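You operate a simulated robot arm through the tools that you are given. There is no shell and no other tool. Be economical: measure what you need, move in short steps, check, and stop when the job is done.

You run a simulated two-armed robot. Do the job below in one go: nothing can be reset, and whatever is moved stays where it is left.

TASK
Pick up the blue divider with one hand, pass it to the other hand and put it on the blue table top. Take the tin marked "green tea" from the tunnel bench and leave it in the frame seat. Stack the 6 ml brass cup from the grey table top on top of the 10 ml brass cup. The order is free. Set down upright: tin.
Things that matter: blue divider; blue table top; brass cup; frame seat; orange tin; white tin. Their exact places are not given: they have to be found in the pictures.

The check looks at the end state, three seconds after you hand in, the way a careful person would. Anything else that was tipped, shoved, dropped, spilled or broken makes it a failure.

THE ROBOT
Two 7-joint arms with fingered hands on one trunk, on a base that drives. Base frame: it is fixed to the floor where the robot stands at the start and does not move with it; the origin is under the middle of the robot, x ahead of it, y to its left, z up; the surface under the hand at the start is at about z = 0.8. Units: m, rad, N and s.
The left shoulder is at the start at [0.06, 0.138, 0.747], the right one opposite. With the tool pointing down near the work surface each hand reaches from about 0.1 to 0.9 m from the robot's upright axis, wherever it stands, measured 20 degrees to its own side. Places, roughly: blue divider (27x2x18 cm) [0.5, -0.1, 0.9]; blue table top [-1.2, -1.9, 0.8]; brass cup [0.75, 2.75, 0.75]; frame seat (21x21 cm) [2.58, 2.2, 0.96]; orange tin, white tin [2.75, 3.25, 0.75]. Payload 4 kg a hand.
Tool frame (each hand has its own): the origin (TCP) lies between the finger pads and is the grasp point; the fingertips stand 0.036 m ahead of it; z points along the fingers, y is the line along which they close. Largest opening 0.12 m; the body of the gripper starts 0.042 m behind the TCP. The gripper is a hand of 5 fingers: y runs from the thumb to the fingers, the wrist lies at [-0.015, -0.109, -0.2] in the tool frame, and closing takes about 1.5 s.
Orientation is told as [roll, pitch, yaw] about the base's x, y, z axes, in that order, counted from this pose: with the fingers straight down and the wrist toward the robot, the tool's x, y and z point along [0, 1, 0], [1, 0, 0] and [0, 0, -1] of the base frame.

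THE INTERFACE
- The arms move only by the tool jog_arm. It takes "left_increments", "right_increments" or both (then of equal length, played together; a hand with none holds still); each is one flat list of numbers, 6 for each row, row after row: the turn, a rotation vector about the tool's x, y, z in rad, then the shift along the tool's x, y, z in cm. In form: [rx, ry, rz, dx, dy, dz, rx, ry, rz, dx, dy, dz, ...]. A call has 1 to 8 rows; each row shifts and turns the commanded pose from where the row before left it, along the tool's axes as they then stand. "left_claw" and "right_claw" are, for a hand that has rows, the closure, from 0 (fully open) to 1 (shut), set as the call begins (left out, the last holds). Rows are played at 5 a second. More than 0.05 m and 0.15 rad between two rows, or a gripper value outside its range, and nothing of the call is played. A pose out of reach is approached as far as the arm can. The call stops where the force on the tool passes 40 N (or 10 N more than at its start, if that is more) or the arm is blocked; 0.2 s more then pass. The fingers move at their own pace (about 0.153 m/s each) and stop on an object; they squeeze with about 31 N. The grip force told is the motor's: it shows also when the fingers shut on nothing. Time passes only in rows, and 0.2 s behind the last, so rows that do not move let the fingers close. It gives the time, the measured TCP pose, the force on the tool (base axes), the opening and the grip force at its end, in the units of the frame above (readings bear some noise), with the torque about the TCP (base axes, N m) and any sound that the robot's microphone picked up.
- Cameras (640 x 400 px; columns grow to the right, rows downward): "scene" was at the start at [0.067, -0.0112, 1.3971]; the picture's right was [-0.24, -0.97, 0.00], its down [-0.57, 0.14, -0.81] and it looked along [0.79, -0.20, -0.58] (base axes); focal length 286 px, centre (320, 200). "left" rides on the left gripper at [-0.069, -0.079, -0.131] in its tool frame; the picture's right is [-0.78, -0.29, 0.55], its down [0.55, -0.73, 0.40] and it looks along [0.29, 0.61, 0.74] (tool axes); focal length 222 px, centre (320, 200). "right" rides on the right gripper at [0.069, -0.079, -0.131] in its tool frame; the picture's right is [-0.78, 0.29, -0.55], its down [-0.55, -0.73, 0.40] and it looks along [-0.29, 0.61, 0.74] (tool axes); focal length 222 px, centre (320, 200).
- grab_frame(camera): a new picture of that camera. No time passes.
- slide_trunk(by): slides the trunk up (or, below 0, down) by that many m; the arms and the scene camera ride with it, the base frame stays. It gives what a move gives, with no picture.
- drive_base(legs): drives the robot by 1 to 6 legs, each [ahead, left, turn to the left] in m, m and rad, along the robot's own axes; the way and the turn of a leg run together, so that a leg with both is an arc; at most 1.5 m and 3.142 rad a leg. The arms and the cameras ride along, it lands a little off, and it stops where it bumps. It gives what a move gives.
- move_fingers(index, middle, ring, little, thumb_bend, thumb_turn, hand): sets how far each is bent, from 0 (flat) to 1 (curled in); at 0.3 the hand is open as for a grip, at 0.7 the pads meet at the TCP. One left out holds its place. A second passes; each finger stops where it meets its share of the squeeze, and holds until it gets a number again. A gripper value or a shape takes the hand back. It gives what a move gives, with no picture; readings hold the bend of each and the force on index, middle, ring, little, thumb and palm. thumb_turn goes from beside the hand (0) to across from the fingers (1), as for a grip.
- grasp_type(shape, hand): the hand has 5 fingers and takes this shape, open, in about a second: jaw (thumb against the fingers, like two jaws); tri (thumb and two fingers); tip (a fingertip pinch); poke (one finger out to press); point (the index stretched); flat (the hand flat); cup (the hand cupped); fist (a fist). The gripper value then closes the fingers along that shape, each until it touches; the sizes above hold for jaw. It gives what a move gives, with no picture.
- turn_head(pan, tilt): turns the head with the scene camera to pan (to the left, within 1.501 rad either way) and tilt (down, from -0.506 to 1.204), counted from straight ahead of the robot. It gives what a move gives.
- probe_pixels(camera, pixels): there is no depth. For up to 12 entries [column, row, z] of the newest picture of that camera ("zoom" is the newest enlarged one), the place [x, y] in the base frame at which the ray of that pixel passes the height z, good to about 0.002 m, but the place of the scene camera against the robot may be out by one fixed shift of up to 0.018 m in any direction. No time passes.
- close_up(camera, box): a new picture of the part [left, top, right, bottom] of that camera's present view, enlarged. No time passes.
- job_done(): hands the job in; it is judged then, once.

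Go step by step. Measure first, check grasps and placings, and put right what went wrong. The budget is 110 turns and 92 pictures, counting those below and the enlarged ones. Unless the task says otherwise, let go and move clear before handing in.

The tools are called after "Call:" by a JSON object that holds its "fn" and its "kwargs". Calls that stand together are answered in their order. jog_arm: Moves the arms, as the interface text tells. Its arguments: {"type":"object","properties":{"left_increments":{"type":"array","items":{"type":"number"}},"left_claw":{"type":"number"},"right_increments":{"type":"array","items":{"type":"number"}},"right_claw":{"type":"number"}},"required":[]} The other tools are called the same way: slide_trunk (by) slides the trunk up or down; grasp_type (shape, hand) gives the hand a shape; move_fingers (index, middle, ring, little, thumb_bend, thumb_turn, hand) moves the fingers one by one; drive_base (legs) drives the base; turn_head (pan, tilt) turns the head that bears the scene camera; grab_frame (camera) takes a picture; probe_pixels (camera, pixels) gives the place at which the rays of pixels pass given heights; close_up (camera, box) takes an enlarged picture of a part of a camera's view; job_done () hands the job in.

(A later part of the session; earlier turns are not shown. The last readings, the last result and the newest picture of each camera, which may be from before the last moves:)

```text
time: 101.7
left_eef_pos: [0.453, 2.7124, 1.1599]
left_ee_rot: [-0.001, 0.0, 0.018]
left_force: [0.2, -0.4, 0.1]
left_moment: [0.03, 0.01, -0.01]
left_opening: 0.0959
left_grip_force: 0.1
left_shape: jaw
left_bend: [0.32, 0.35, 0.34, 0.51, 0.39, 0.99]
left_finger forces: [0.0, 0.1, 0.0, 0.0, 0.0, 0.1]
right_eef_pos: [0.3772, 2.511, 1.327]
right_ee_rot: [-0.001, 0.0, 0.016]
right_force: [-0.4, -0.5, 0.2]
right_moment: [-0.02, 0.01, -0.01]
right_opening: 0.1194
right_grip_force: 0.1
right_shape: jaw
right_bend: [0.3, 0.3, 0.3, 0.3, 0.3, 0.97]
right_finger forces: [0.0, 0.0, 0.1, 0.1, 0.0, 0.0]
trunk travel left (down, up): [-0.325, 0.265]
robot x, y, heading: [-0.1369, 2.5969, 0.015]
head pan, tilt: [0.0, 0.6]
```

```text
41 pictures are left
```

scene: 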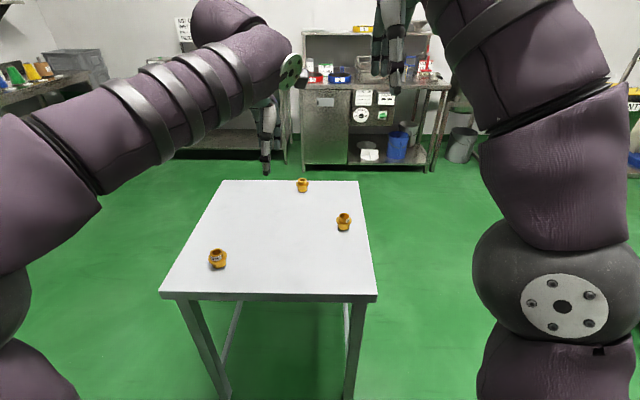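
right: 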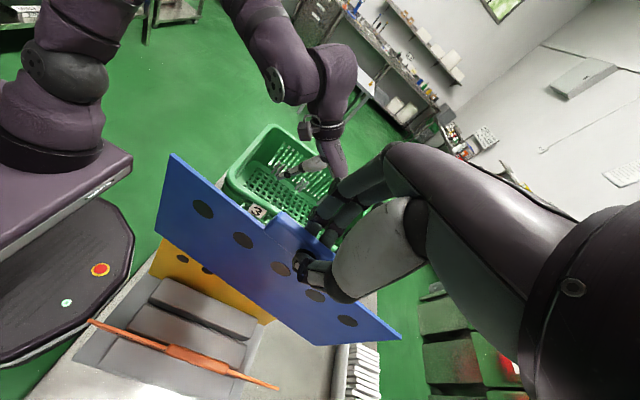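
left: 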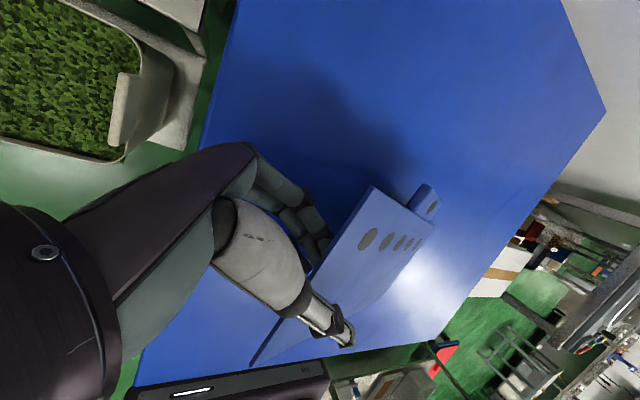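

Three labelled cups. Zoom on each.

Call:
{"fn": "close_up", "kwargs": {"camera": "scene", "box": [202, 245, 234, 275]}}

Call:
{"fn": "close_up", "kwargs": {"camera": "scene", "box": [288, 172, 360, 236]}}

Call:
{"fn": "probe_pixels", "kwargs": {"camera": "scene", "pixels": [[217.5, 264, 0.755], [217.5, 251, 0.795], [344, 227, 0.755], [344, 214, 0.795], [302.5, 189, 0.755], [302.5, 180, 0.795]]}}

```text
13.33 times, centred on (218, 260) of scene
```

zoom: 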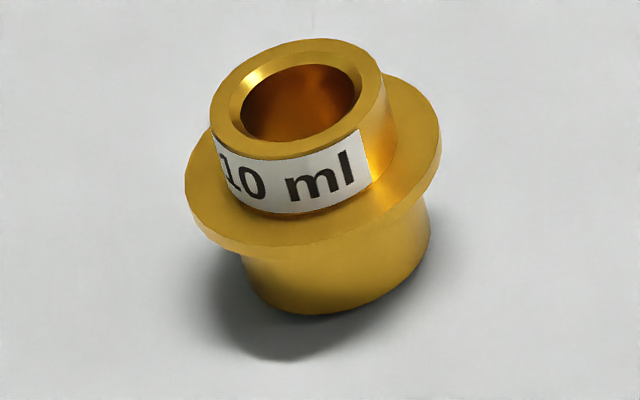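

```text
6.25 times, centred on (324, 204) of scene
```

zoom: 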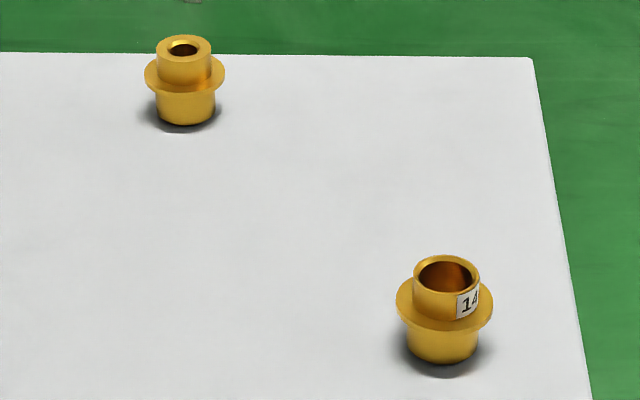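

```text
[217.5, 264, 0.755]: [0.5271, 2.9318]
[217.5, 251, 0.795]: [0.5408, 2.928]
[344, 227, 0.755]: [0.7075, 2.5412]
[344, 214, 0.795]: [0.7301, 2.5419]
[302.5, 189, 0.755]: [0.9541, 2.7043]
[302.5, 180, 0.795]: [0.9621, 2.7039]
```

The cups: "10 ml" front-left (0.53,2.93), "14" right (0.71,2.54), and the narrow-bore one at the far edge (0.955,2.70), presumably 6 ml. That one is too far from here, so I'll go round to the table's right side, facing +y.

Call:
{"fn": "drive_base", "kwargs": {"legs": [[0, -0.65, 0], [0.88, 0, 0], [0, 0, 1.555], [0.1, 0, 0]]}}

Call:
{"fn": "grab_frame", "kwargs": {"camera": "scene"}}

```text
time: 114.0
left_eef_pos: [0.6309, 2.6686, 1.1603]
left_ee_rot: [0.001, 0.002, 1.578]
left_force: [0.6, 1.1, -0.8]
left_moment: [-0.03, 0.02, 0.03]
left_opening: 0.0957
left_grip_force: 0.0
left_shape: jaw
left_bend: [0.32, 0.35, 0.34, 0.51, 0.39, 0.99]
left_finger forces: [0.1, 0.0, 0.1, 0.1, 0.0, 0.0]
right_eef_pos: [0.8307, 2.5908, 1.3263]
right_ee_rot: [0.0, 0.001, 1.575]
right_force: [-0.8, 0.6, -0.5]
right_moment: [-0.03, 0.0, 0.02]
right_opening: 0.1198
right_grip_force: 0.0
right_shape: jaw
right_bend: [0.3, 0.3, 0.3, 0.3, 0.3, 0.97]
right_finger forces: [0.0, 0.0, 0.0, 0.1, 0.1, 0.1]
trunk travel left (down, up): [-0.325, 0.265]
robot x, y, heading: [0.7344, 2.0729, 1.576]
head pan, tilt: [0.0, 0.6]
```

```text
38 pictures are left
```

scene: 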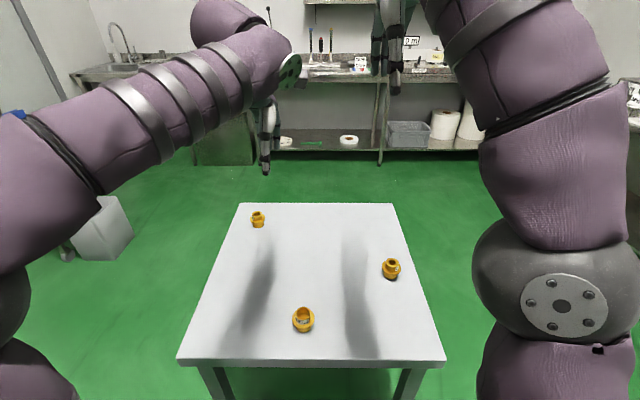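

Right side reached. I'll use the left hand for both; measure the cups first.

Call:
{"fn": "close_up", "kwargs": {"camera": "scene", "box": [370, 245, 420, 290]}}

Call:
{"fn": "probe_pixels", "kwargs": {"camera": "scene", "pixels": [[391.5, 262, 0.8], [391.5, 268, 0.775], [391, 275, 0.755], [258, 214.5, 0.8], [258, 219.5, 0.775], [258, 224, 0.755]]}}

```text
8.89 times, centred on (395, 268) of scene
```

zoom: 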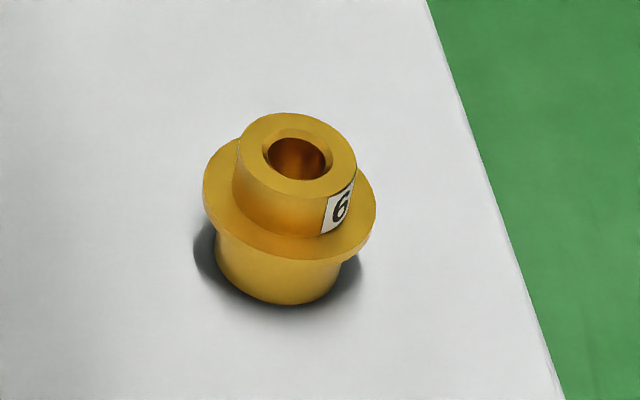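

```text
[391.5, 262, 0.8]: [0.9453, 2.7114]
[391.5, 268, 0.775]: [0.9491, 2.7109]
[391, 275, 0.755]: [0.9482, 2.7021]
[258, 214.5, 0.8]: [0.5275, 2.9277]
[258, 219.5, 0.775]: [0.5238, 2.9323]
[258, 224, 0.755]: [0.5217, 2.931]
```

"6" confirmed. Combining both headings' probes: 6 ml ≈ (0.952, 2.701), 10 ml ≈ (0.528, 2.925). I'll hover the right hand over the 6 ml cup.

Call:
{"fn": "jog_arm", "kwargs": {"right_increments": [0, 0, 0, -2, 1.8, 4, 0, 0, 0, -2, 1.8, 4, 0, 0, 0, -2, 1.8, 4, 0, 0, 0, -2, 1.8, 4, 0, 0, 0, -2, 1.8, 4, 0, 0, 0, -2.1, 2, 4, 0, 0, 0, 0, 0, 4.5, 0, 0, 0, 0, 0, 4.5]}}

Call:
{"fn": "jog_arm", "kwargs": {"right_increments": [0, 0, 0, 0, 0, 3, 0, 0, 0, 0, 0, 3, 0, 0, 0, 0, 0, 0], "right_claw": 0.3}}

Call:
{"fn": "grab_frame", "kwargs": {"camera": "right"}}

Call:
{"fn": "grab_frame", "kwargs": {"camera": "scene"}}

```text
time: 115.8
left_eef_pos: [0.6304, 2.6666, 1.1604]
left_ee_rot: [-0.001, 0.001, 1.577]
left_force: [-0.6, 0.1, -0.7]
left_moment: [-0.02, 0.02, -0.01]
left_opening: 0.0958
left_grip_force: 0.1
left_shape: jaw
left_bend: [0.32, 0.35, 0.34, 0.51, 0.39, 0.99]
left_finger forces: [0.0, 0.1, 0.1, 0.0, 0.1, 0.0]
right_eef_pos: [0.9526, 2.6987, 0.9992]
right_ee_rot: [-0.001, 0.0, 1.574]
right_force: [-0.1, -0.6, -0.1]
right_moment: [0.01, -0.05, -0.02]
right_opening: 0.1199
right_grip_force: 0.1
right_shape: jaw
right_bend: [0.3, 0.3, 0.3, 0.3, 0.3, 0.97]
right_finger forces: [0.0, 0.1, 0.0, 0.1, 0.0, 0.0]
trunk travel left (down, up): [-0.325, 0.265]
robot x, y, heading: [0.7359, 2.0747, 1.579]
head pan, tilt: [0.0, 0.6]
```

```text
time: 116.6
left_eef_pos: [0.6301, 2.6675, 1.1599]
left_ee_rot: [-0.001, 0.0, 1.578]
left_force: [0.8, -0.9, 0.5]
left_moment: [-0.02, -0.04, 0.01]
left_opening: 0.096
left_grip_force: 0.1
left_shape: jaw
left_bend: [0.32, 0.35, 0.34, 0.51, 0.39, 0.99]
left_finger forces: [0.0, 0.0, 0.1, 0.1, 0.0, 0.0]
right_eef_pos: [0.9513, 2.6994, 0.9368]
right_ee_rot: [0.0, 0.0, 1.574]
right_force: [-0.9, -0.3, 0.0]
right_moment: [0.0, -0.02, -0.02]
right_opening: 0.0844
right_grip_force: 0.0
right_shape: jaw
right_bend: [0.35, 0.38, 0.37, 0.59, 0.41, 0.99]
right_finger forces: [0.1, 0.0, 0.1, 0.1, 0.0, 0.1]
trunk travel left (down, up): [-0.325, 0.265]
robot x, y, heading: [0.7326, 2.0745, 1.575]
head pan, tilt: [0.0, 0.6]
```

```text
36 pictures are left
```

right: 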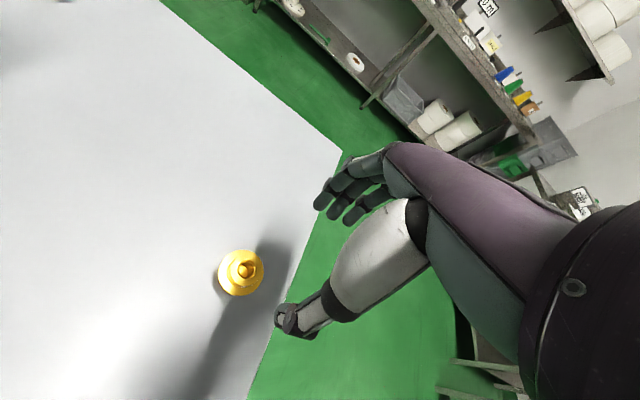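

```text
35 pictures are left
```

scene: 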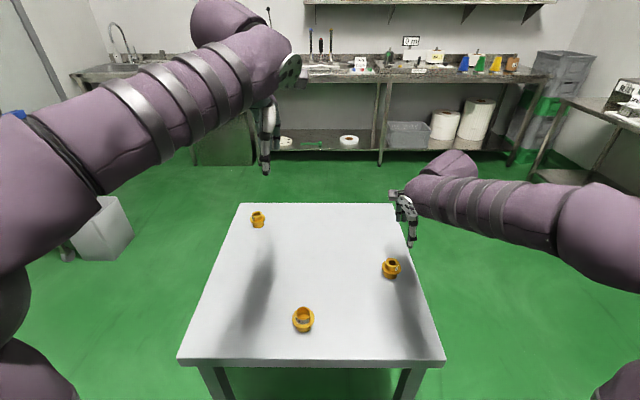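

Call:
{"fn": "probe_pixels", "kwargs": {"camera": "right", "pixels": [[246, 269, 0.8], [241, 274, 0.775], [241, 274, 0.78]]}}

Call:
{"fn": "close_up", "kwargs": {"camera": "right", "box": [190, 240, 290, 310]}}

```text
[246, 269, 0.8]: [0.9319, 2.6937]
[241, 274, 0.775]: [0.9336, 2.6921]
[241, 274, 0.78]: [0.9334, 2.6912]
```

```text
5.71 times, centred on (240, 275) of right
```

zoom: 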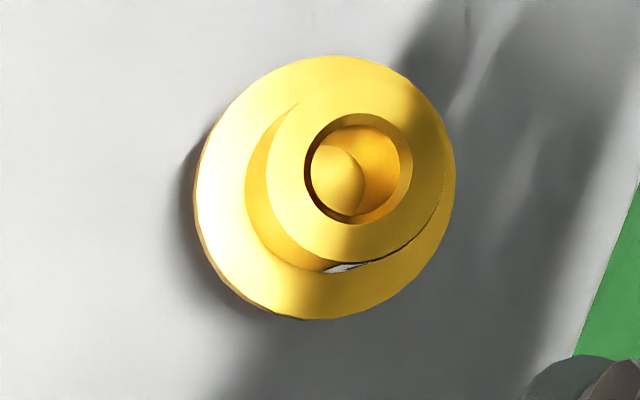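

The right camera puts the 6 ml cup at about (0.933, 2.693); the scene camera's fixed shift is about (+0.016, +0.014). Check heights of rim and flange too.

Call:
{"fn": "probe_pixels", "kwargs": {"camera": "zoom", "pixels": [[355, 172, 0.79], [355, 172, 0.8], [355, 172, 0.81], [325, 187, 0.765], [325, 187, 0.775], [325, 187, 0.785], [195, 187, 0.775], [455, 187, 0.775], [267, 172, 0.8], [443, 172, 0.8]]}}

```text
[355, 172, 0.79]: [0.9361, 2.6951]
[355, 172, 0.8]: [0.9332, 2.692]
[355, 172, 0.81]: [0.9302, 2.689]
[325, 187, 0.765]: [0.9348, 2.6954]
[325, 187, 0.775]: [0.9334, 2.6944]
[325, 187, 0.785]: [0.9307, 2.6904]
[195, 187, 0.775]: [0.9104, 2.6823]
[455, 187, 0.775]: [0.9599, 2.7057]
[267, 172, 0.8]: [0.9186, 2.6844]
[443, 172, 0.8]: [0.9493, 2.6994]
```

Cup centre (0.9335, 2.693), rim at z≈0.80, flange top ≈0.778. Centre over it and go down to TCP z 0.82.

Call:
{"fn": "jog_arm", "kwargs": {"right_increments": [0, 0, 0, 1.78, -0.65, 0, 0, 0, 0, 0, 0, 3, 0, 0, 0, 0, 0, 3, 0, 0, 0, 0, 0, 3, 0, 0, 0, 0, 0, 2.7, 0, 0, 0, 0, 0, 0]}}

Call:
{"fn": "close_up", "kwargs": {"camera": "right", "box": [200, 190, 360, 350]}}

Call:
{"fn": "close_up", "kwargs": {"camera": "scene", "box": [355, 230, 435, 290]}}

```text
time: 118.0
left_eef_pos: [0.63, 2.6681, 1.1592]
left_ee_rot: [0.001, 0.002, 1.579]
left_force: [0.2, 0.6, 0.0]
left_moment: [0.03, 0.0, -0.03]
left_opening: 0.0959
left_grip_force: 0.2
left_shape: jaw
left_bend: [0.32, 0.35, 0.34, 0.51, 0.39, 0.99]
left_finger forces: [0.0, 0.0, 0.0, 0.1, 0.0, 0.0]
right_eef_pos: [0.9321, 2.6924, 0.8195]
right_ee_rot: [0.001, 0.001, 1.575]
right_force: [0.5, -0.1, -0.1]
right_moment: [-0.04, -0.02, 0.01]
right_opening: 0.0844
right_grip_force: 0.1
right_shape: jaw
right_bend: [0.35, 0.38, 0.37, 0.59, 0.41, 0.99]
right_finger forces: [0.0, 0.0, 0.1, 0.1, 0.0, 0.1]
trunk travel left (down, up): [-0.325, 0.265]
robot x, y, heading: [0.7365, 2.073, 1.578]
head pan, tilt: [0.0, 0.6]
```

```text
2.50 times, centred on (280, 270) of right
```

zoom: 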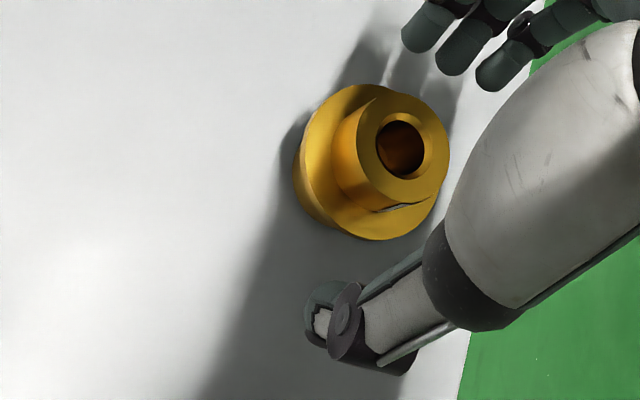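

```text
6.67 times, centred on (395, 260) of scene
```

zoom: 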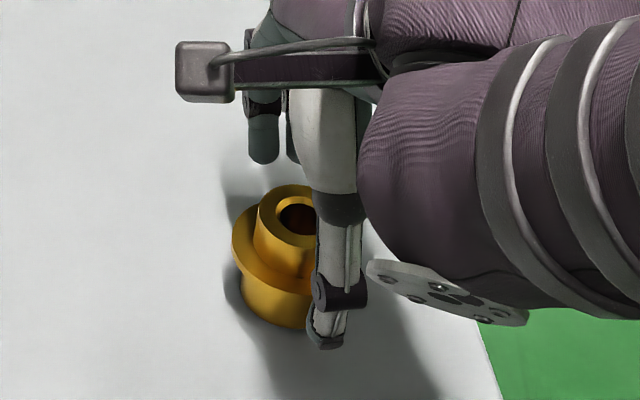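

Thumb and index/middle line up across the cup's rim. Close.

Call:
{"fn": "jog_arm", "kwargs": {"right_increments": [0, 0, 0, 0, 0, 0, 0, 0, 0, 0, 0, 0, 0, 0, 0, 0, 0, 0, 0, 0, 0, 0, 0, 0, 0, 0, 0, 0, 0, 0, 0, 0, 0, 0, 0, 0], "right_claw": 1.0}}

Call:
{"fn": "close_up", "kwargs": {"camera": "right", "box": [200, 190, 360, 350]}}

```text
time: 119.4
left_eef_pos: [0.6294, 2.6686, 1.1593]
left_ee_rot: [0.0, 0.0, 1.578]
left_force: [-1.2, 0.0, -0.1]
left_moment: [0.0, 0.02, 0.03]
left_opening: 0.0955
left_grip_force: 0.1
left_shape: jaw
left_bend: [0.32, 0.35, 0.34, 0.51, 0.39, 0.99]
left_finger forces: [0.0, 0.0, 0.0, 0.0, 0.0, 0.0]
right_eef_pos: [0.9321, 2.6924, 0.8204]
right_ee_rot: [0.001, 0.001, 1.574]
right_force: [-0.4, 1.5, -0.3]
right_moment: [-0.01, 0.02, -0.04]
right_opening: 0.0279
right_grip_force: 30.9
right_shape: jaw
right_bend: [0.53, 0.58, 0.62, 0.71, 0.7, 1.0]
right_finger forces: [17.2, 9.3, 0.1, 0.0, 26.4, 0.1]
trunk travel left (down, up): [-0.325, 0.265]
robot x, y, heading: [0.7385, 2.0781, 1.581]
head pan, tilt: [0.0, 0.6]
```

```text
2.50 times, centred on (280, 270) of right
```

zoom: 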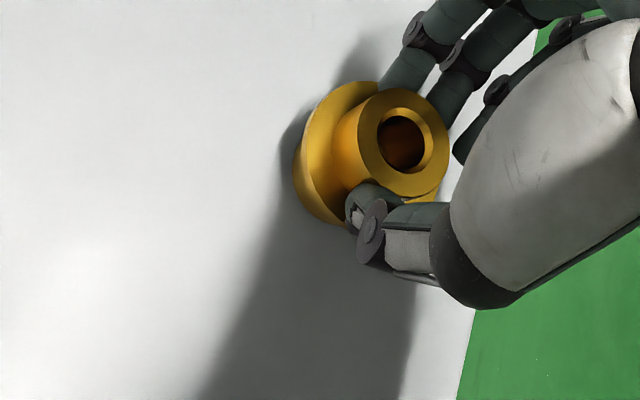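

Good three-point grip, cup upright. Lift 14 cm and check for tilt.

Call:
{"fn": "jog_arm", "kwargs": {"right_increments": [0, 0, 0, 0, 0, -2, 0, 0, 0, 0, 0, -4, 0, 0, 0, 0, 0, -4, 0, 0, 0, 0, 0, -4, 0, 0, 0, 0, 0, 0]}}

Call:
{"fn": "close_up", "kwargs": {"camera": "right", "box": [200, 190, 360, 350]}}

Call:
{"fn": "close_up", "kwargs": {"camera": "scene", "box": [350, 170, 450, 245]}}

```text
time: 120.6
left_eef_pos: [0.6299, 2.6671, 1.1608]
left_ee_rot: [-0.001, 0.001, 1.578]
left_force: [0.1, 0.4, 0.2]
left_moment: [-0.04, 0.0, -0.01]
left_opening: 0.0956
left_grip_force: 0.1
left_shape: jaw
left_bend: [0.32, 0.35, 0.34, 0.51, 0.39, 0.99]
left_finger forces: [0.1, 0.1, 0.1, 0.0, 0.0, 0.0]
right_eef_pos: [0.9343, 2.6941, 0.959]
right_ee_rot: [0.001, 0.002, 1.575]
right_force: [0.1, -0.9, -0.2]
right_moment: [-0.03, -0.03, 0.0]
right_opening: 0.0279
right_grip_force: 31.2
right_shape: jaw
right_bend: [0.53, 0.58, 0.62, 0.71, 0.7, 1.0]
right_finger forces: [16.9, 9.7, 0.1, 0.0, 26.4, 0.0]
trunk travel left (down, up): [-0.325, 0.265]
robot x, y, heading: [0.7319, 2.07, 1.578]
head pan, tilt: [0.0, 0.6]
```

```text
2.50 times, centred on (280, 270) of right
```

zoom: 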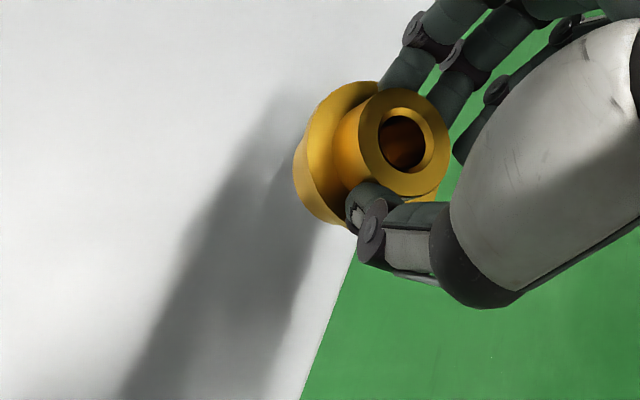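

```text
5.33 times, centred on (400, 208) of scene
```

zoom: 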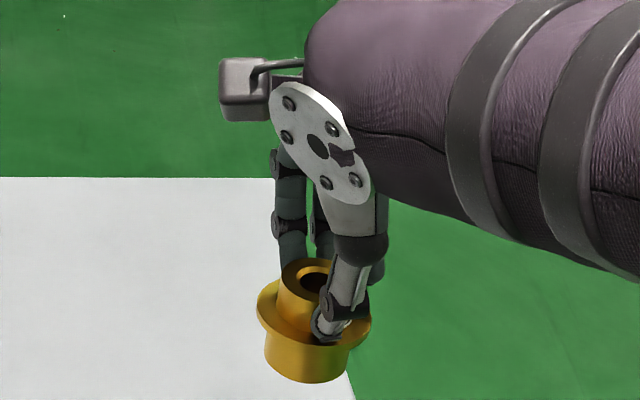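

Cup is held firmly and upright. Strafe left 0.33 m, then look at the 10 ml cup with the right camera.

Call:
{"fn": "drive_base", "kwargs": {"legs": [[0, 0.33, 0]]}}

Call:
{"fn": "grab_frame", "kwargs": {"camera": "right"}}

Call:
{"fn": "grab_frame", "kwargs": {"camera": "scene"}}

```text
time: 122.8
left_eef_pos: [0.2946, 2.6638, 1.1606]
left_ee_rot: [0.001, 0.002, 1.583]
left_force: [1.0, -0.1, 0.0]
left_moment: [0.02, 0.03, 0.0]
left_opening: 0.0959
left_grip_force: 0.1
left_shape: jaw
left_bend: [0.32, 0.35, 0.34, 0.51, 0.39, 0.99]
left_finger forces: [0.0, 0.1, 0.0, 0.0, 0.0, 0.0]
right_eef_pos: [0.5989, 2.6931, 0.9586]
right_ee_rot: [0.001, 0.002, 1.581]
right_force: [-1.0, 0.2, -0.7]
right_moment: [-0.01, -0.02, 0.0]
right_opening: 0.0279
right_grip_force: 30.9
right_shape: jaw
right_bend: [0.53, 0.58, 0.62, 0.71, 0.7, 1.0]
right_finger forces: [16.9, 9.5, 0.0, 0.0, 26.4, 0.1]
trunk travel left (down, up): [-0.325, 0.265]
robot x, y, heading: [0.4068, 2.0711, 1.578]
head pan, tilt: [0.0, 0.6]
```

```text
28 pictures are left
```

right: 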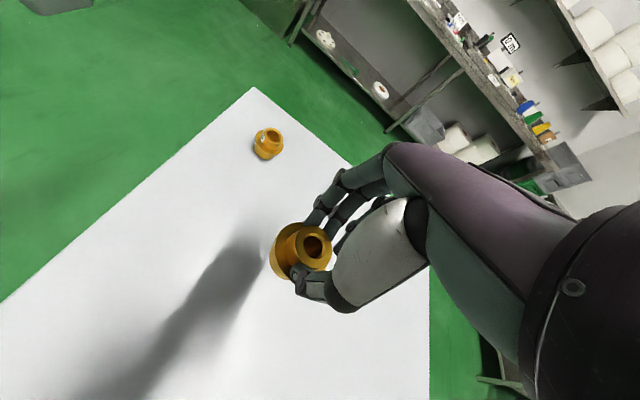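

```text
27 pictures are left
```

scene: 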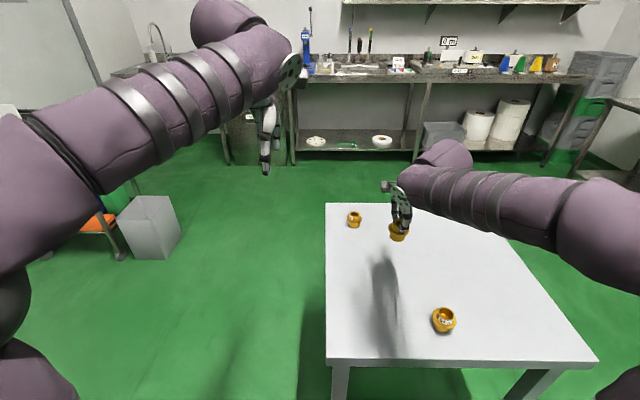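

Call:
{"fn": "close_up", "kwargs": {"camera": "right", "box": [245, 120, 295, 165]}}

Call:
{"fn": "probe_pixels", "kwargs": {"camera": "scene", "pixels": [[354.5, 215, 0.8], [354.5, 220, 0.775]]}}

```text
8.89 times, centred on (270, 142) of right
```

zoom: 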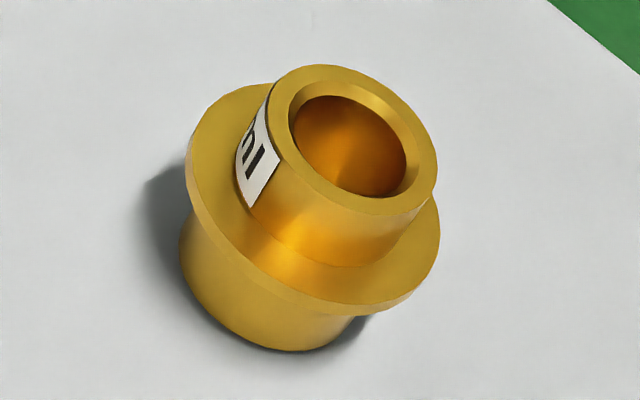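

```text
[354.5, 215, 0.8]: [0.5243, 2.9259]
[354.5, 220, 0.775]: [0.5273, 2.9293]
```

Call:
{"fn": "probe_pixels", "kwargs": {"camera": "zoom", "pixels": [[352, 131, 0.79], [352, 131, 0.8], [352, 131, 0.81], [313, 192, 0.77], [313, 192, 0.775], [313, 192, 0.78], [272, 131, 0.8], [437, 131, 0.8]]}}

```text
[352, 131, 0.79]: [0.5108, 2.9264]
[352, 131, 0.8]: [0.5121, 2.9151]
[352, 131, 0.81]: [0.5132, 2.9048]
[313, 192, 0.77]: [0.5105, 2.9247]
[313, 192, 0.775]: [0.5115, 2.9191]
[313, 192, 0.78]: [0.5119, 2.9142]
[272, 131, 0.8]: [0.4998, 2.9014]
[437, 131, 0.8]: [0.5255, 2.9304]
```

10 ml cup centre ≈ (0.5117, 2.916). Move the held cup over it at height.

Call:
{"fn": "jog_arm", "kwargs": {"right_increments": [0, 0, 0, 1.7, 4.4, 0, 0, 0, 0, 1.7, 4.4, 0, 0, 0, 0, 1.7, 4.4, 0, 0, 0, 0, 1.7, 4.4, 0, 0, 0, 0, 1.8, 4.7, 0, 0, 0, 0, 0, 0, 0]}}

Call:
{"fn": "grab_frame", "kwargs": {"camera": "right"}}

Call:
{"fn": "close_up", "kwargs": {"camera": "scene", "box": [314, 155, 394, 235]}}

```text
refused: row 5 steps farther than a row can; nothing moved
```

```text
25 pictures are left
```

right: 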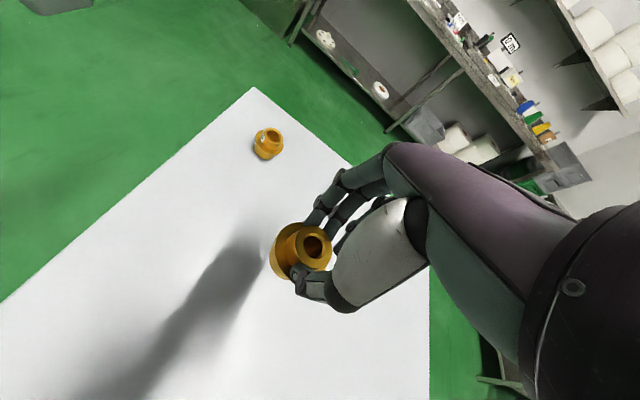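

```text
5.00 times, centred on (354, 195) of scene
```

zoom: 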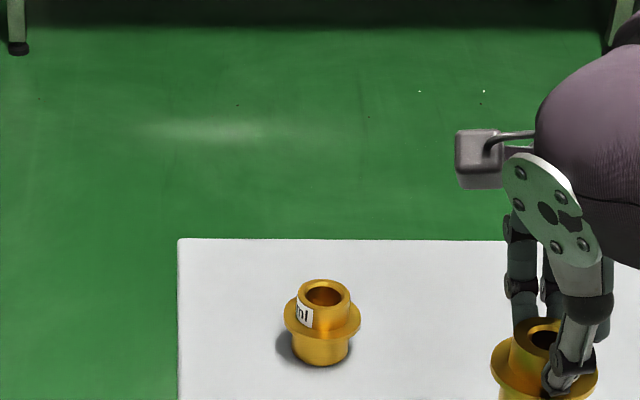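

A row was just too long; use smaller ones.

Call:
{"fn": "jog_arm", "kwargs": {"right_increments": [0, 0, 0, 1.4, 3.7, 0, 0, 0, 0, 1.4, 3.7, 0, 0, 0, 0, 1.4, 3.7, 0, 0, 0, 0, 1.4, 3.7, 0, 0, 0, 0, 1.5, 3.7, 0, 0, 0, 0, 1.5, 3.7, 0, 0, 0, 0, 0, 0, 0]}}

Call:
{"fn": "close_up", "kwargs": {"camera": "scene", "box": [314, 155, 394, 235]}}

```text
time: 124.3
left_eef_pos: [0.2955, 2.6636, 1.1592]
left_ee_rot: [0.0, 0.003, 1.584]
left_force: [0.4, 0.2, -0.2]
left_moment: [-0.03, 0.03, 0.02]
left_opening: 0.0958
left_grip_force: 0.0
left_shape: jaw
left_bend: [0.32, 0.35, 0.34, 0.51, 0.39, 0.99]
left_finger forces: [0.0, 0.1, 0.0, 0.1, 0.1, 0.1]
right_eef_pos: [0.5023, 2.9078, 0.957]
right_ee_rot: [-0.012, 0.003, 1.607]
right_force: [-0.1, 0.7, -1.1]
right_moment: [0.03, -0.02, 0.0]
right_opening: 0.0276
right_grip_force: 30.9
right_shape: jaw
right_bend: [0.53, 0.58, 0.62, 0.71, 0.7, 1.0]
right_finger forces: [16.7, 9.8, 0.0, 0.0, 26.2, 0.0]
right hand out of reach, approached as far as the arm can: row 6
trunk travel left (down, up): [-0.325, 0.265]
robot x, y, heading: [0.4036, 2.0724, 1.583]
head pan, tilt: [0.0, 0.6]
```

```text
5.00 times, centred on (354, 195) of scene
```

zoom: 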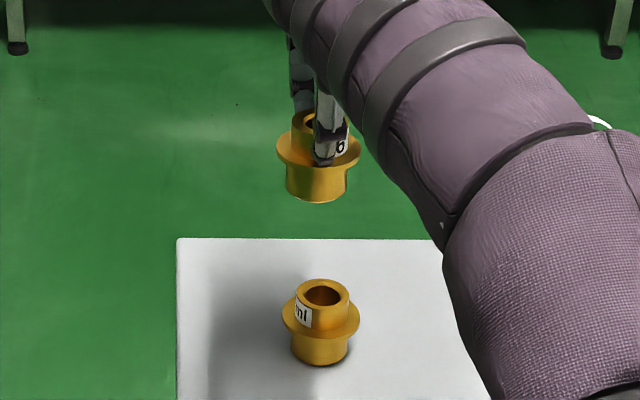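

At the reach limit. I'll pull back a little and drive 0.05 ahead, 0.08 left.

Call:
{"fn": "jog_arm", "kwargs": {"right_increments": [0, 0, 0, 0, -4, 0, 0, 0, 0, 0, -4, 0]}}

Call:
{"fn": "drive_base", "kwargs": {"legs": [[0.06, 0.08, -0.01]]}}

Call:
{"fn": "jog_arm", "kwargs": {"right_increments": [0, 0, 0, 0, 0, 0]}}

```text
time: 125.0
left_eef_pos: [0.2958, 2.6627, 1.1599]
left_ee_rot: [0.0, 0.0, 1.583]
left_force: [0.7, -0.7, 0.7]
left_moment: [0.02, 0.06, -0.01]
left_opening: 0.0958
left_grip_force: 0.0
left_shape: jaw
left_bend: [0.32, 0.35, 0.34, 0.51, 0.39, 0.99]
left_finger forces: [0.0, 0.0, 0.0, 0.1, 0.0, 0.0]
right_eef_pos: [0.5124, 2.8335, 0.9585]
right_ee_rot: [0.001, 0.002, 1.58]
right_force: [0.2, -0.2, -0.6]
right_moment: [0.01, 0.02, -0.03]
right_opening: 0.0276
right_grip_force: 31.0
right_shape: jaw
right_bend: [0.53, 0.58, 0.62, 0.71, 0.7, 1.0]
right_finger forces: [17.1, 8.9, 0.0, 0.0, 26.1, 0.1]
trunk travel left (down, up): [-0.325, 0.265]
robot x, y, heading: [0.4012, 2.0714, 1.584]
head pan, tilt: [0.0, 0.6]
```

```text
time: 126.1
left_eef_pos: [0.2214, 2.7256, 1.159]
left_ee_rot: [0.0, 0.002, 1.571]
left_force: [-0.2, 0.7, -0.2]
left_moment: [-0.01, 0.0, 0.01]
left_opening: 0.0957
left_grip_force: 0.1
left_shape: jaw
left_bend: [0.32, 0.35, 0.34, 0.51, 0.39, 0.99]
left_finger forces: [0.0, 0.0, 0.0, 0.1, 0.1, 0.1]
right_eef_pos: [0.4395, 2.893, 0.9578]
right_ee_rot: [-0.001, 0.001, 1.568]
right_force: [-0.8, -0.1, -0.4]
right_moment: [-0.02, -0.01, -0.03]
right_opening: 0.0273
right_grip_force: 30.9
right_shape: jaw
right_bend: [0.53, 0.58, 0.62, 0.71, 0.7, 1.0]
right_finger forces: [17.1, 8.9, 0.0, 0.1, 26.0, 0.0]
trunk travel left (down, up): [-0.325, 0.265]
robot x, y, heading: [0.3231, 2.1307, 1.569]
head pan, tilt: [0.0, 0.6]
```

```text
time: 126.5
left_eef_pos: [0.2216, 2.7244, 1.161]
left_ee_rot: [0.0, 0.002, 1.574]
left_force: [0.2, 0.0, 0.3]
left_moment: [-0.01, 0.03, -0.01]
left_opening: 0.0958
left_grip_force: 0.0
left_shape: jaw
left_bend: [0.32, 0.35, 0.34, 0.51, 0.39, 0.99]
left_finger forces: [0.0, 0.0, 0.0, 0.1, 0.0, 0.1]
right_eef_pos: [0.4398, 2.8931, 0.9578]
right_ee_rot: [0.0, 0.004, 1.568]
right_force: [-0.4, -0.2, -0.6]
right_moment: [-0.05, -0.02, -0.03]
right_opening: 0.0273
right_grip_force: 30.9
right_shape: jaw
right_bend: [0.53, 0.58, 0.62, 0.71, 0.7, 1.0]
right_finger forces: [17.1, 8.8, 0.0, 0.1, 26.0, 0.0]
trunk travel left (down, up): [-0.325, 0.265]
robot x, y, heading: [0.3266, 2.1316, 1.574]
head pan, tilt: [0.0, 0.6]
```

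Now position exactly above: tool x -7.1, y +2.2, and lower to z 0.90.

Call:
{"fn": "jog_arm", "kwargs": {"right_increments": [0, 0, 0, -3.6, 1.1, 0, 0, 0, 0, -3.5, 1.15, 0, 0, 0, 0, 0, 0, 3, 0, 0, 0, 0, 0, 2.5, 0, 0, 0, 0, 0, 0]}}

Call:
{"fn": "close_up", "kwargs": {"camera": "right", "box": [210, 180, 370, 320]}}

Call:
{"fn": "close_up", "kwargs": {"camera": "scene", "box": [350, 160, 420, 240]}}

```text
time: 127.7
left_eef_pos: [0.2217, 2.7239, 1.1596]
left_ee_rot: [-0.001, 0.001, 1.571]
left_force: [-0.1, -0.4, 0.0]
left_moment: [0.03, -0.02, 0.04]
left_opening: 0.0957
left_grip_force: 0.1
left_shape: jaw
left_bend: [0.32, 0.35, 0.34, 0.51, 0.39, 0.99]
left_finger forces: [0.1, 0.0, 0.0, 0.0, 0.0, 0.0]
right_eef_pos: [0.5131, 2.914, 0.9038]
right_ee_rot: [0.0, 0.001, 1.57]
right_force: [-0.2, 0.6, -1.1]
right_moment: [0.02, 0.02, -0.02]
right_opening: 0.0273
right_grip_force: 30.9
right_shape: jaw
right_bend: [0.53, 0.58, 0.62, 0.71, 0.7, 1.0]
right_finger forces: [17.1, 8.9, 0.0, 0.1, 26.2, 0.0]
trunk travel left (down, up): [-0.325, 0.265]
robot x, y, heading: [0.3244, 2.1341, 1.571]
head pan, tilt: [0.0, 0.6]
```

```text
2.86 times, centred on (290, 250) of right
```

zoom: 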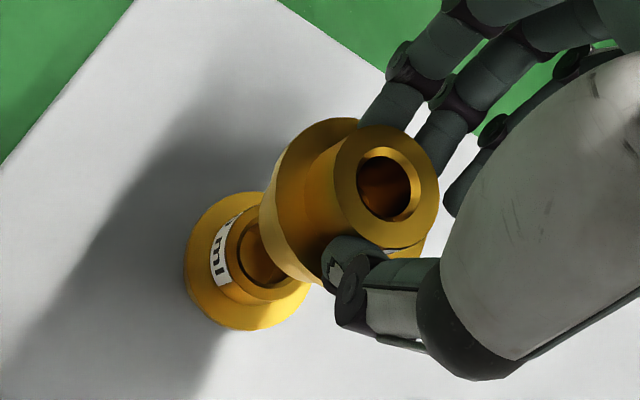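

```text
5.00 times, centred on (385, 200) of scene
```

zoom: 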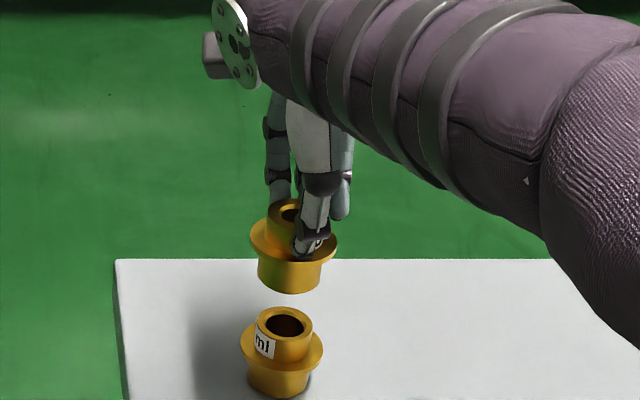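

Call:
{"fn": "probe_pixels", "kwargs": {"camera": "zoom", "pixels": [[282, 350, 0.777], [294, 242, 0.861], [284, 323, 0.8], [290, 276, 0.834]]}}

Call:
{"fn": "probe_pixels", "kwargs": {"camera": "right", "pixels": [[264.1, 270.6, 0.777], [304.7, 246.2, 0.884], [270.7, 266.4, 0.8]]}}

```text
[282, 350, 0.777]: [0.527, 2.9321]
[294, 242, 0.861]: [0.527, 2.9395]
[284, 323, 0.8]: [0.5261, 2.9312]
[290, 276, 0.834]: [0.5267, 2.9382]
```

```text
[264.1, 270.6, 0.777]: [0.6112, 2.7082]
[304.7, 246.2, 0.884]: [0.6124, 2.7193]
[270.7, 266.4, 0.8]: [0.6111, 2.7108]
```

Call:
{"fn": "probe_pixels", "kwargs": {"camera": "right", "pixels": [[264.1, 271.7, 0.832], [313.4, 245.8, 0.939], [270.7, 268, 0.855]]}}

```text
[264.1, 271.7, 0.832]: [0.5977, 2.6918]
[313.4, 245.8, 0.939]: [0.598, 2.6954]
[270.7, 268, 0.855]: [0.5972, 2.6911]
```

Alignment is within 1 mm in x, and the upper cup is about 5 mm too far in y. Correct that and lower near contact.

Call:
{"fn": "jog_arm", "kwargs": {"right_increments": [0, 0, 0, 0, -0.5, 0, 0, 0, 0, 0, 0, 2.6, 0, 0, 0, 0, 0, 0]}}

Call:
{"fn": "close_up", "kwargs": {"camera": "scene", "box": [350, 160, 420, 240]}}

```text
time: 128.5
left_eef_pos: [0.2219, 2.7247, 1.1584]
left_ee_rot: [-0.001, 0.001, 1.573]
left_force: [-0.5, -0.1, 0.5]
left_moment: [0.04, -0.04, -0.02]
left_opening: 0.0958
left_grip_force: 0.1
left_shape: jaw
left_bend: [0.32, 0.35, 0.34, 0.51, 0.39, 0.99]
left_finger forces: [0.1, 0.0, 0.0, 0.0, 0.1, 0.0]
right_eef_pos: [0.5108, 2.9106, 0.8776]
right_ee_rot: [0.001, 0.002, 1.57]
right_force: [-0.5, -0.8, -1.2]
right_moment: [-0.01, 0.03, -0.01]
right_opening: 0.0275
right_grip_force: 31.1
right_shape: jaw
right_bend: [0.53, 0.58, 0.62, 0.71, 0.7, 1.0]
right_finger forces: [17.0, 8.9, 0.1, 0.0, 26.1, 0.1]
trunk travel left (down, up): [-0.325, 0.265]
robot x, y, heading: [0.3233, 2.1329, 1.567]
head pan, tilt: [0.0, 0.6]
```

```text
5.00 times, centred on (385, 200) of scene
```

zoom: 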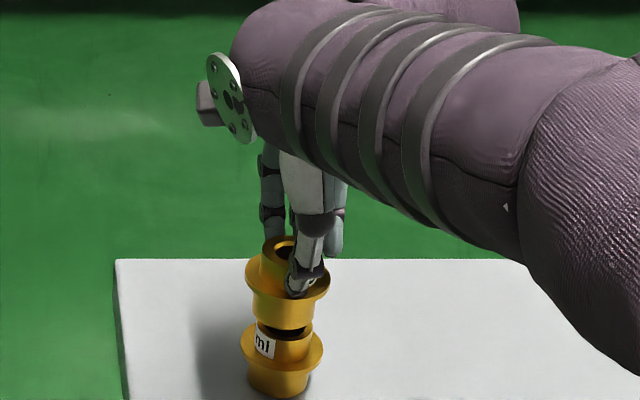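

Call:
{"fn": "jog_arm", "kwargs": {"right_increments": [0, 0, 0, 0, 0, 0.3, 0, 0, 0, 0, 0, 0.3, 0, 0, 0, 0, 0, 0]}}

```text
time: 129.3
left_eef_pos: [0.2194, 2.7251, 1.1589]
left_ee_rot: [0.0, 0.003, 1.572]
left_force: [-0.3, -0.3, 0.3]
left_moment: [0.0, 0.02, 0.0]
left_opening: 0.0957
left_grip_force: 0.1
left_shape: jaw
left_bend: [0.32, 0.35, 0.34, 0.51, 0.39, 0.99]
left_finger forces: [0.0, 0.1, 0.0, 0.0, 0.1, 0.0]
right_eef_pos: [0.5109, 2.9099, 0.8706]
right_ee_rot: [0.002, 0.001, 1.57]
right_force: [0.0, -0.3, -1.8]
right_moment: [0.01, -0.01, -0.02]
right_opening: 0.0276
right_grip_force: 30.6
right_shape: jaw
right_bend: [0.53, 0.58, 0.62, 0.71, 0.7, 1.0]
right_finger forces: [17.2, 8.9, 0.0, 0.0, 26.0, 0.0]
trunk travel left (down, up): [-0.325, 0.265]
robot x, y, heading: [0.3241, 2.1315, 1.573]
head pan, tilt: [0.0, 0.6]
```

Call:
{"fn": "jog_arm", "kwargs": {"right_increments": [0, 0, 0, 0, 0, 0.2, 0, 0, 0, 0, 0, 0.2, 0, 0, 0, 0, 0, 0]}}

Call:
{"fn": "close_up", "kwargs": {"camera": "scene", "box": [355, 190, 395, 240]}}

```text
time: 130.1
left_eef_pos: [0.2223, 2.7241, 1.1607]
left_ee_rot: [0.001, 0.001, 1.571]
left_force: [-0.2, -0.3, 0.1]
left_moment: [0.02, 0.06, -0.01]
left_opening: 0.0958
left_grip_force: 0.0
left_shape: jaw
left_bend: [0.32, 0.35, 0.34, 0.51, 0.39, 0.99]
left_finger forces: [0.1, 0.0, 0.1, 0.0, 0.0, 0.0]
right_eef_pos: [0.5112, 2.9089, 0.8683]
right_ee_rot: [-0.001, -0.001, 1.569]
right_force: [-0.8, -1.0, 7.2]
right_moment: [0.09, -0.01, -0.01]
right_opening: 0.0277
right_grip_force: 31.2
right_shape: jaw
right_bend: [0.53, 0.58, 0.62, 0.71, 0.7, 1.0]
right_finger forces: [17.0, 9.6, 0.0, 0.0, 28.5, 0.0]
trunk travel left (down, up): [-0.325, 0.265]
robot x, y, heading: [0.3255, 2.1321, 1.569]
head pan, tilt: [0.0, 0.6]
```

```text
8.00 times, centred on (375, 215) of scene
```

zoom: 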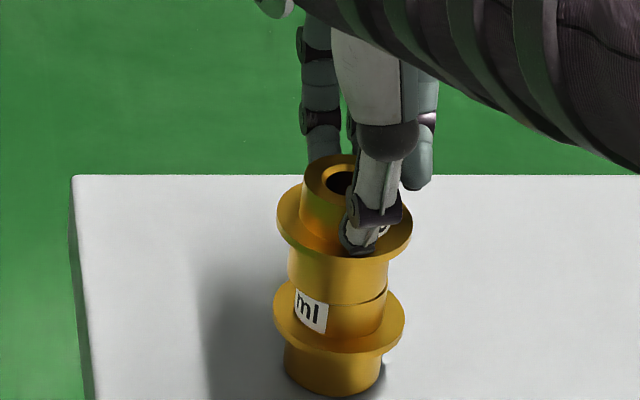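

Contact at 7 N, and the cylinders line up. Open and rise.

Call:
{"fn": "jog_arm", "kwargs": {"right_increments": [0, 0, 0, 0, 0, 0, 0, 0, 0, 0, 0, 0, 0, 0, 0, 0, 0, 0, 0, 0, 0, 0, 0, 0, 0, 0, 0, 0, 0, -2, 0, 0, 0, 0, 0, -4, 0, 0, 0, 0, 0, -4, 0, 0, 0, 0, 0, -4], "right_claw": 0.35}}

Call:
{"fn": "close_up", "kwargs": {"camera": "scene", "box": [355, 190, 395, 240]}}

```text
time: 131.9
left_eef_pos: [0.2227, 2.7242, 1.1594]
left_ee_rot: [0.001, 0.001, 1.575]
left_force: [0.5, -0.5, 0.1]
left_moment: [0.03, 0.02, 0.0]
left_opening: 0.0958
left_grip_force: 0.0
left_shape: jaw
left_bend: [0.32, 0.35, 0.34, 0.51, 0.39, 0.99]
left_finger forces: [0.0, 0.1, 0.0, 0.0, 0.0, 0.1]
right_eef_pos: [0.5134, 2.9115, 1.0073]
right_ee_rot: [-0.001, 0.0, 1.57]
right_force: [-0.5, 0.6, -0.2]
right_moment: [-0.01, -0.01, 0.04]
right_opening: 0.0775
right_grip_force: 0.1
right_shape: jaw
right_bend: [0.36, 0.4, 0.38, 0.62, 0.44, 1.0]
right_finger forces: [0.0, 0.1, 0.1, 0.0, 0.0, 0.0]
trunk travel left (down, up): [-0.325, 0.265]
robot x, y, heading: [0.3239, 2.1332, 1.567]
head pan, tilt: [0.0, 0.6]
```

```text
8.00 times, centred on (375, 215) of scene
```

zoom: 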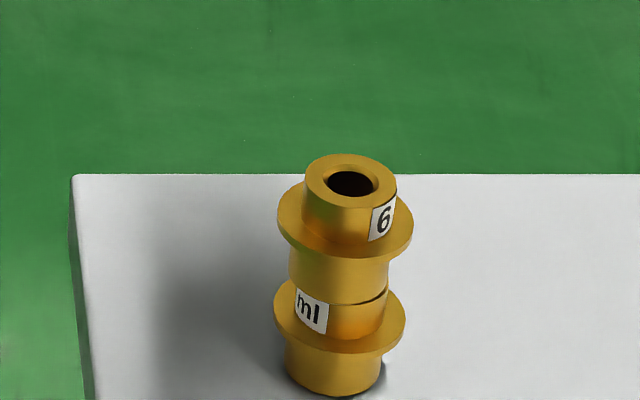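

The 6 ml cup stands on the 10 ml cup. Raise and retract the right hand, then drive toward the tunnel bench and look.

Call:
{"fn": "jog_arm", "kwargs": {"right_increments": [0, 0, 0, 0, 0, -4.5, 0, 0, 0, 0, 0, -4.5, 0, 0, 0, 0, 0, -4.5, 0, 0, 0, 0, -4.5, 0, 0, 0, 0, 0, -4.5, 0, 0, 0, 0, 0, -4.5, 0, 0, 0, 0, 0, -4.5, 0, 0, 0, 0, 0, -4.5, 0]}}

Call:
{"fn": "drive_base", "kwargs": {"legs": [[-0.35, 0, 0], [0, 0, -1.57], [1.3, 0, 0], [0, 0.9, 0]]}}

Call:
{"fn": "turn_head", "kwargs": {"pan": 0, "tilt": 0.35}}

Call:
{"fn": "grab_frame", "kwargs": {"camera": "scene"}}

```text
time: 133.7
left_eef_pos: [0.2218, 2.7249, 1.1598]
left_ee_rot: [-0.001, 0.003, 1.573]
left_force: [0.2, 0.1, -0.1]
left_moment: [0.01, 0.02, 0.01]
left_opening: 0.0959
left_grip_force: 0.1
left_shape: jaw
left_bend: [0.32, 0.35, 0.34, 0.51, 0.39, 0.99]
left_finger forces: [0.1, 0.0, 0.0, 0.1, 0.1, 0.0]
right_eef_pos: [0.505, 2.7056, 1.1183]
right_ee_rot: [0.0, -0.001, 1.571]
right_force: [0.5, 0.7, 0.8]
right_moment: [0.02, -0.03, 0.01]
right_opening: 0.0777
right_grip_force: 0.1
right_shape: jaw
right_bend: [0.36, 0.4, 0.38, 0.62, 0.44, 1.0]
right_finger forces: [0.1, 0.0, 0.0, 0.1, 0.0, 0.0]
right hand out of reach, approached as far as the arm can: row 2, 3, 4
trunk travel left (down, up): [-0.325, 0.265]
robot x, y, heading: [0.3246, 2.1333, 1.574]
head pan, tilt: [0.0, 0.6]
```

```text
time: 150.2
left_eef_pos: [2.2119, 2.7533, 1.1605]
left_ee_rot: [0.0, 0.002, -0.003]
left_force: [-0.7, 0.5, -1.1]
left_moment: [0.02, 0.02, -0.01]
left_opening: 0.0957
left_grip_force: 0.1
left_shape: jaw
left_bend: [0.32, 0.35, 0.34, 0.51, 0.39, 0.99]
left_finger forces: [0.1, 0.0, 0.0, 0.1, 0.0, 0.1]
right_eef_pos: [2.1927, 2.47, 1.1186]
right_ee_rot: [0.001, 0.001, -0.006]
right_force: [0.1, 0.3, 1.2]
right_moment: [0.04, -0.02, -0.01]
right_opening: 0.078
right_grip_force: 0.0
right_shape: jaw
right_bend: [0.36, 0.4, 0.38, 0.62, 0.44, 1.0]
right_finger forces: [0.0, 0.0, 0.0, 0.0, 0.0, 0.0]
trunk travel left (down, up): [-0.325, 0.265]
robot x, y, heading: [1.6202, 2.6561, -0.007]
head pan, tilt: [0.0, 0.6]
```

```text
time: 151.0
left_eef_pos: [2.2116, 2.7538, 1.1596]
left_ee_rot: [0.001, 0.003, -0.003]
left_force: [1.1, 0.8, 0.6]
left_moment: [-0.02, 0.0, 0.01]
left_opening: 0.0959
left_grip_force: 0.1
left_shape: jaw
left_bend: [0.32, 0.35, 0.34, 0.51, 0.39, 0.99]
left_finger forces: [0.0, 0.0, 0.1, 0.0, 0.1, 0.0]
right_eef_pos: [2.1925, 2.4708, 1.1179]
right_ee_rot: [0.0, 0.002, -0.008]
right_force: [-0.6, -0.5, 0.5]
right_moment: [-0.02, -0.02, 0.0]
right_opening: 0.0779
right_grip_force: 0.0
right_shape: jaw
right_bend: [0.36, 0.4, 0.38, 0.62, 0.44, 1.0]
right_finger forces: [0.0, 0.0, 0.0, 0.0, 0.0, 0.0]
trunk travel left (down, up): [-0.325, 0.265]
robot x, y, heading: [1.6197, 2.65, -0.003]
head pan, tilt: [0.0, 0.351]
```

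```text
17 pictures are left
```

scene: 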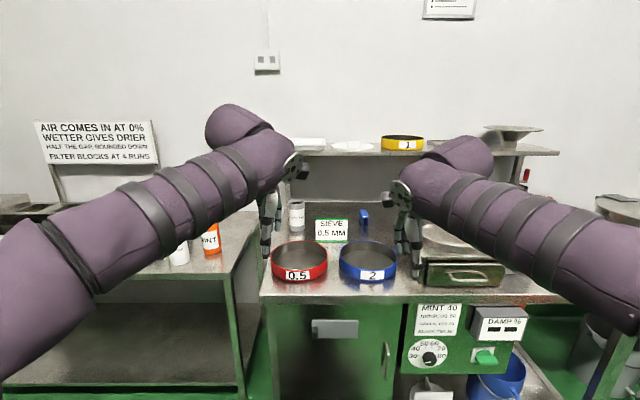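

Tins stand on the left bench: white near (180,255), orange "MINT" near (210,240). Close-up on those and on the right-hand unit where the frame seat should be.

Call:
{"fn": "close_up", "kwargs": {"camera": "scene", "box": [150, 190, 310, 290]}}

Call:
{"fn": "close_up", "kwargs": {"camera": "scene", "box": [385, 110, 565, 310]}}

```text
4.00 times, centred on (230, 240) of scene
```

zoom: 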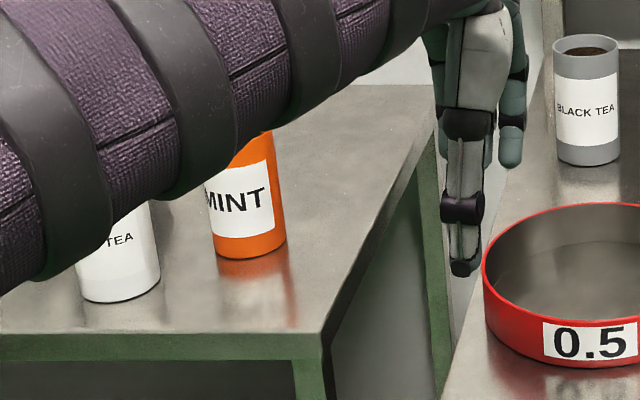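

```text
2.00 times, centred on (475, 210) of scene
```

zoom: 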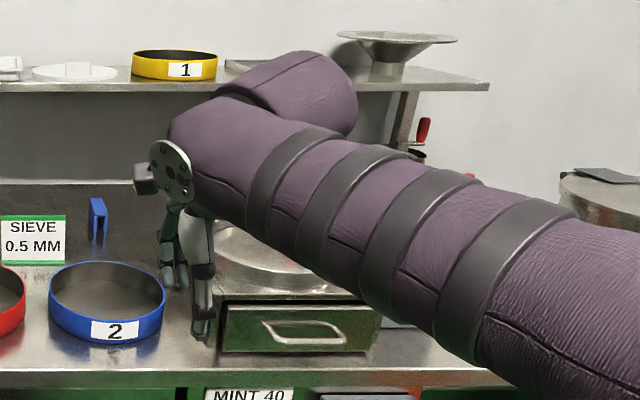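

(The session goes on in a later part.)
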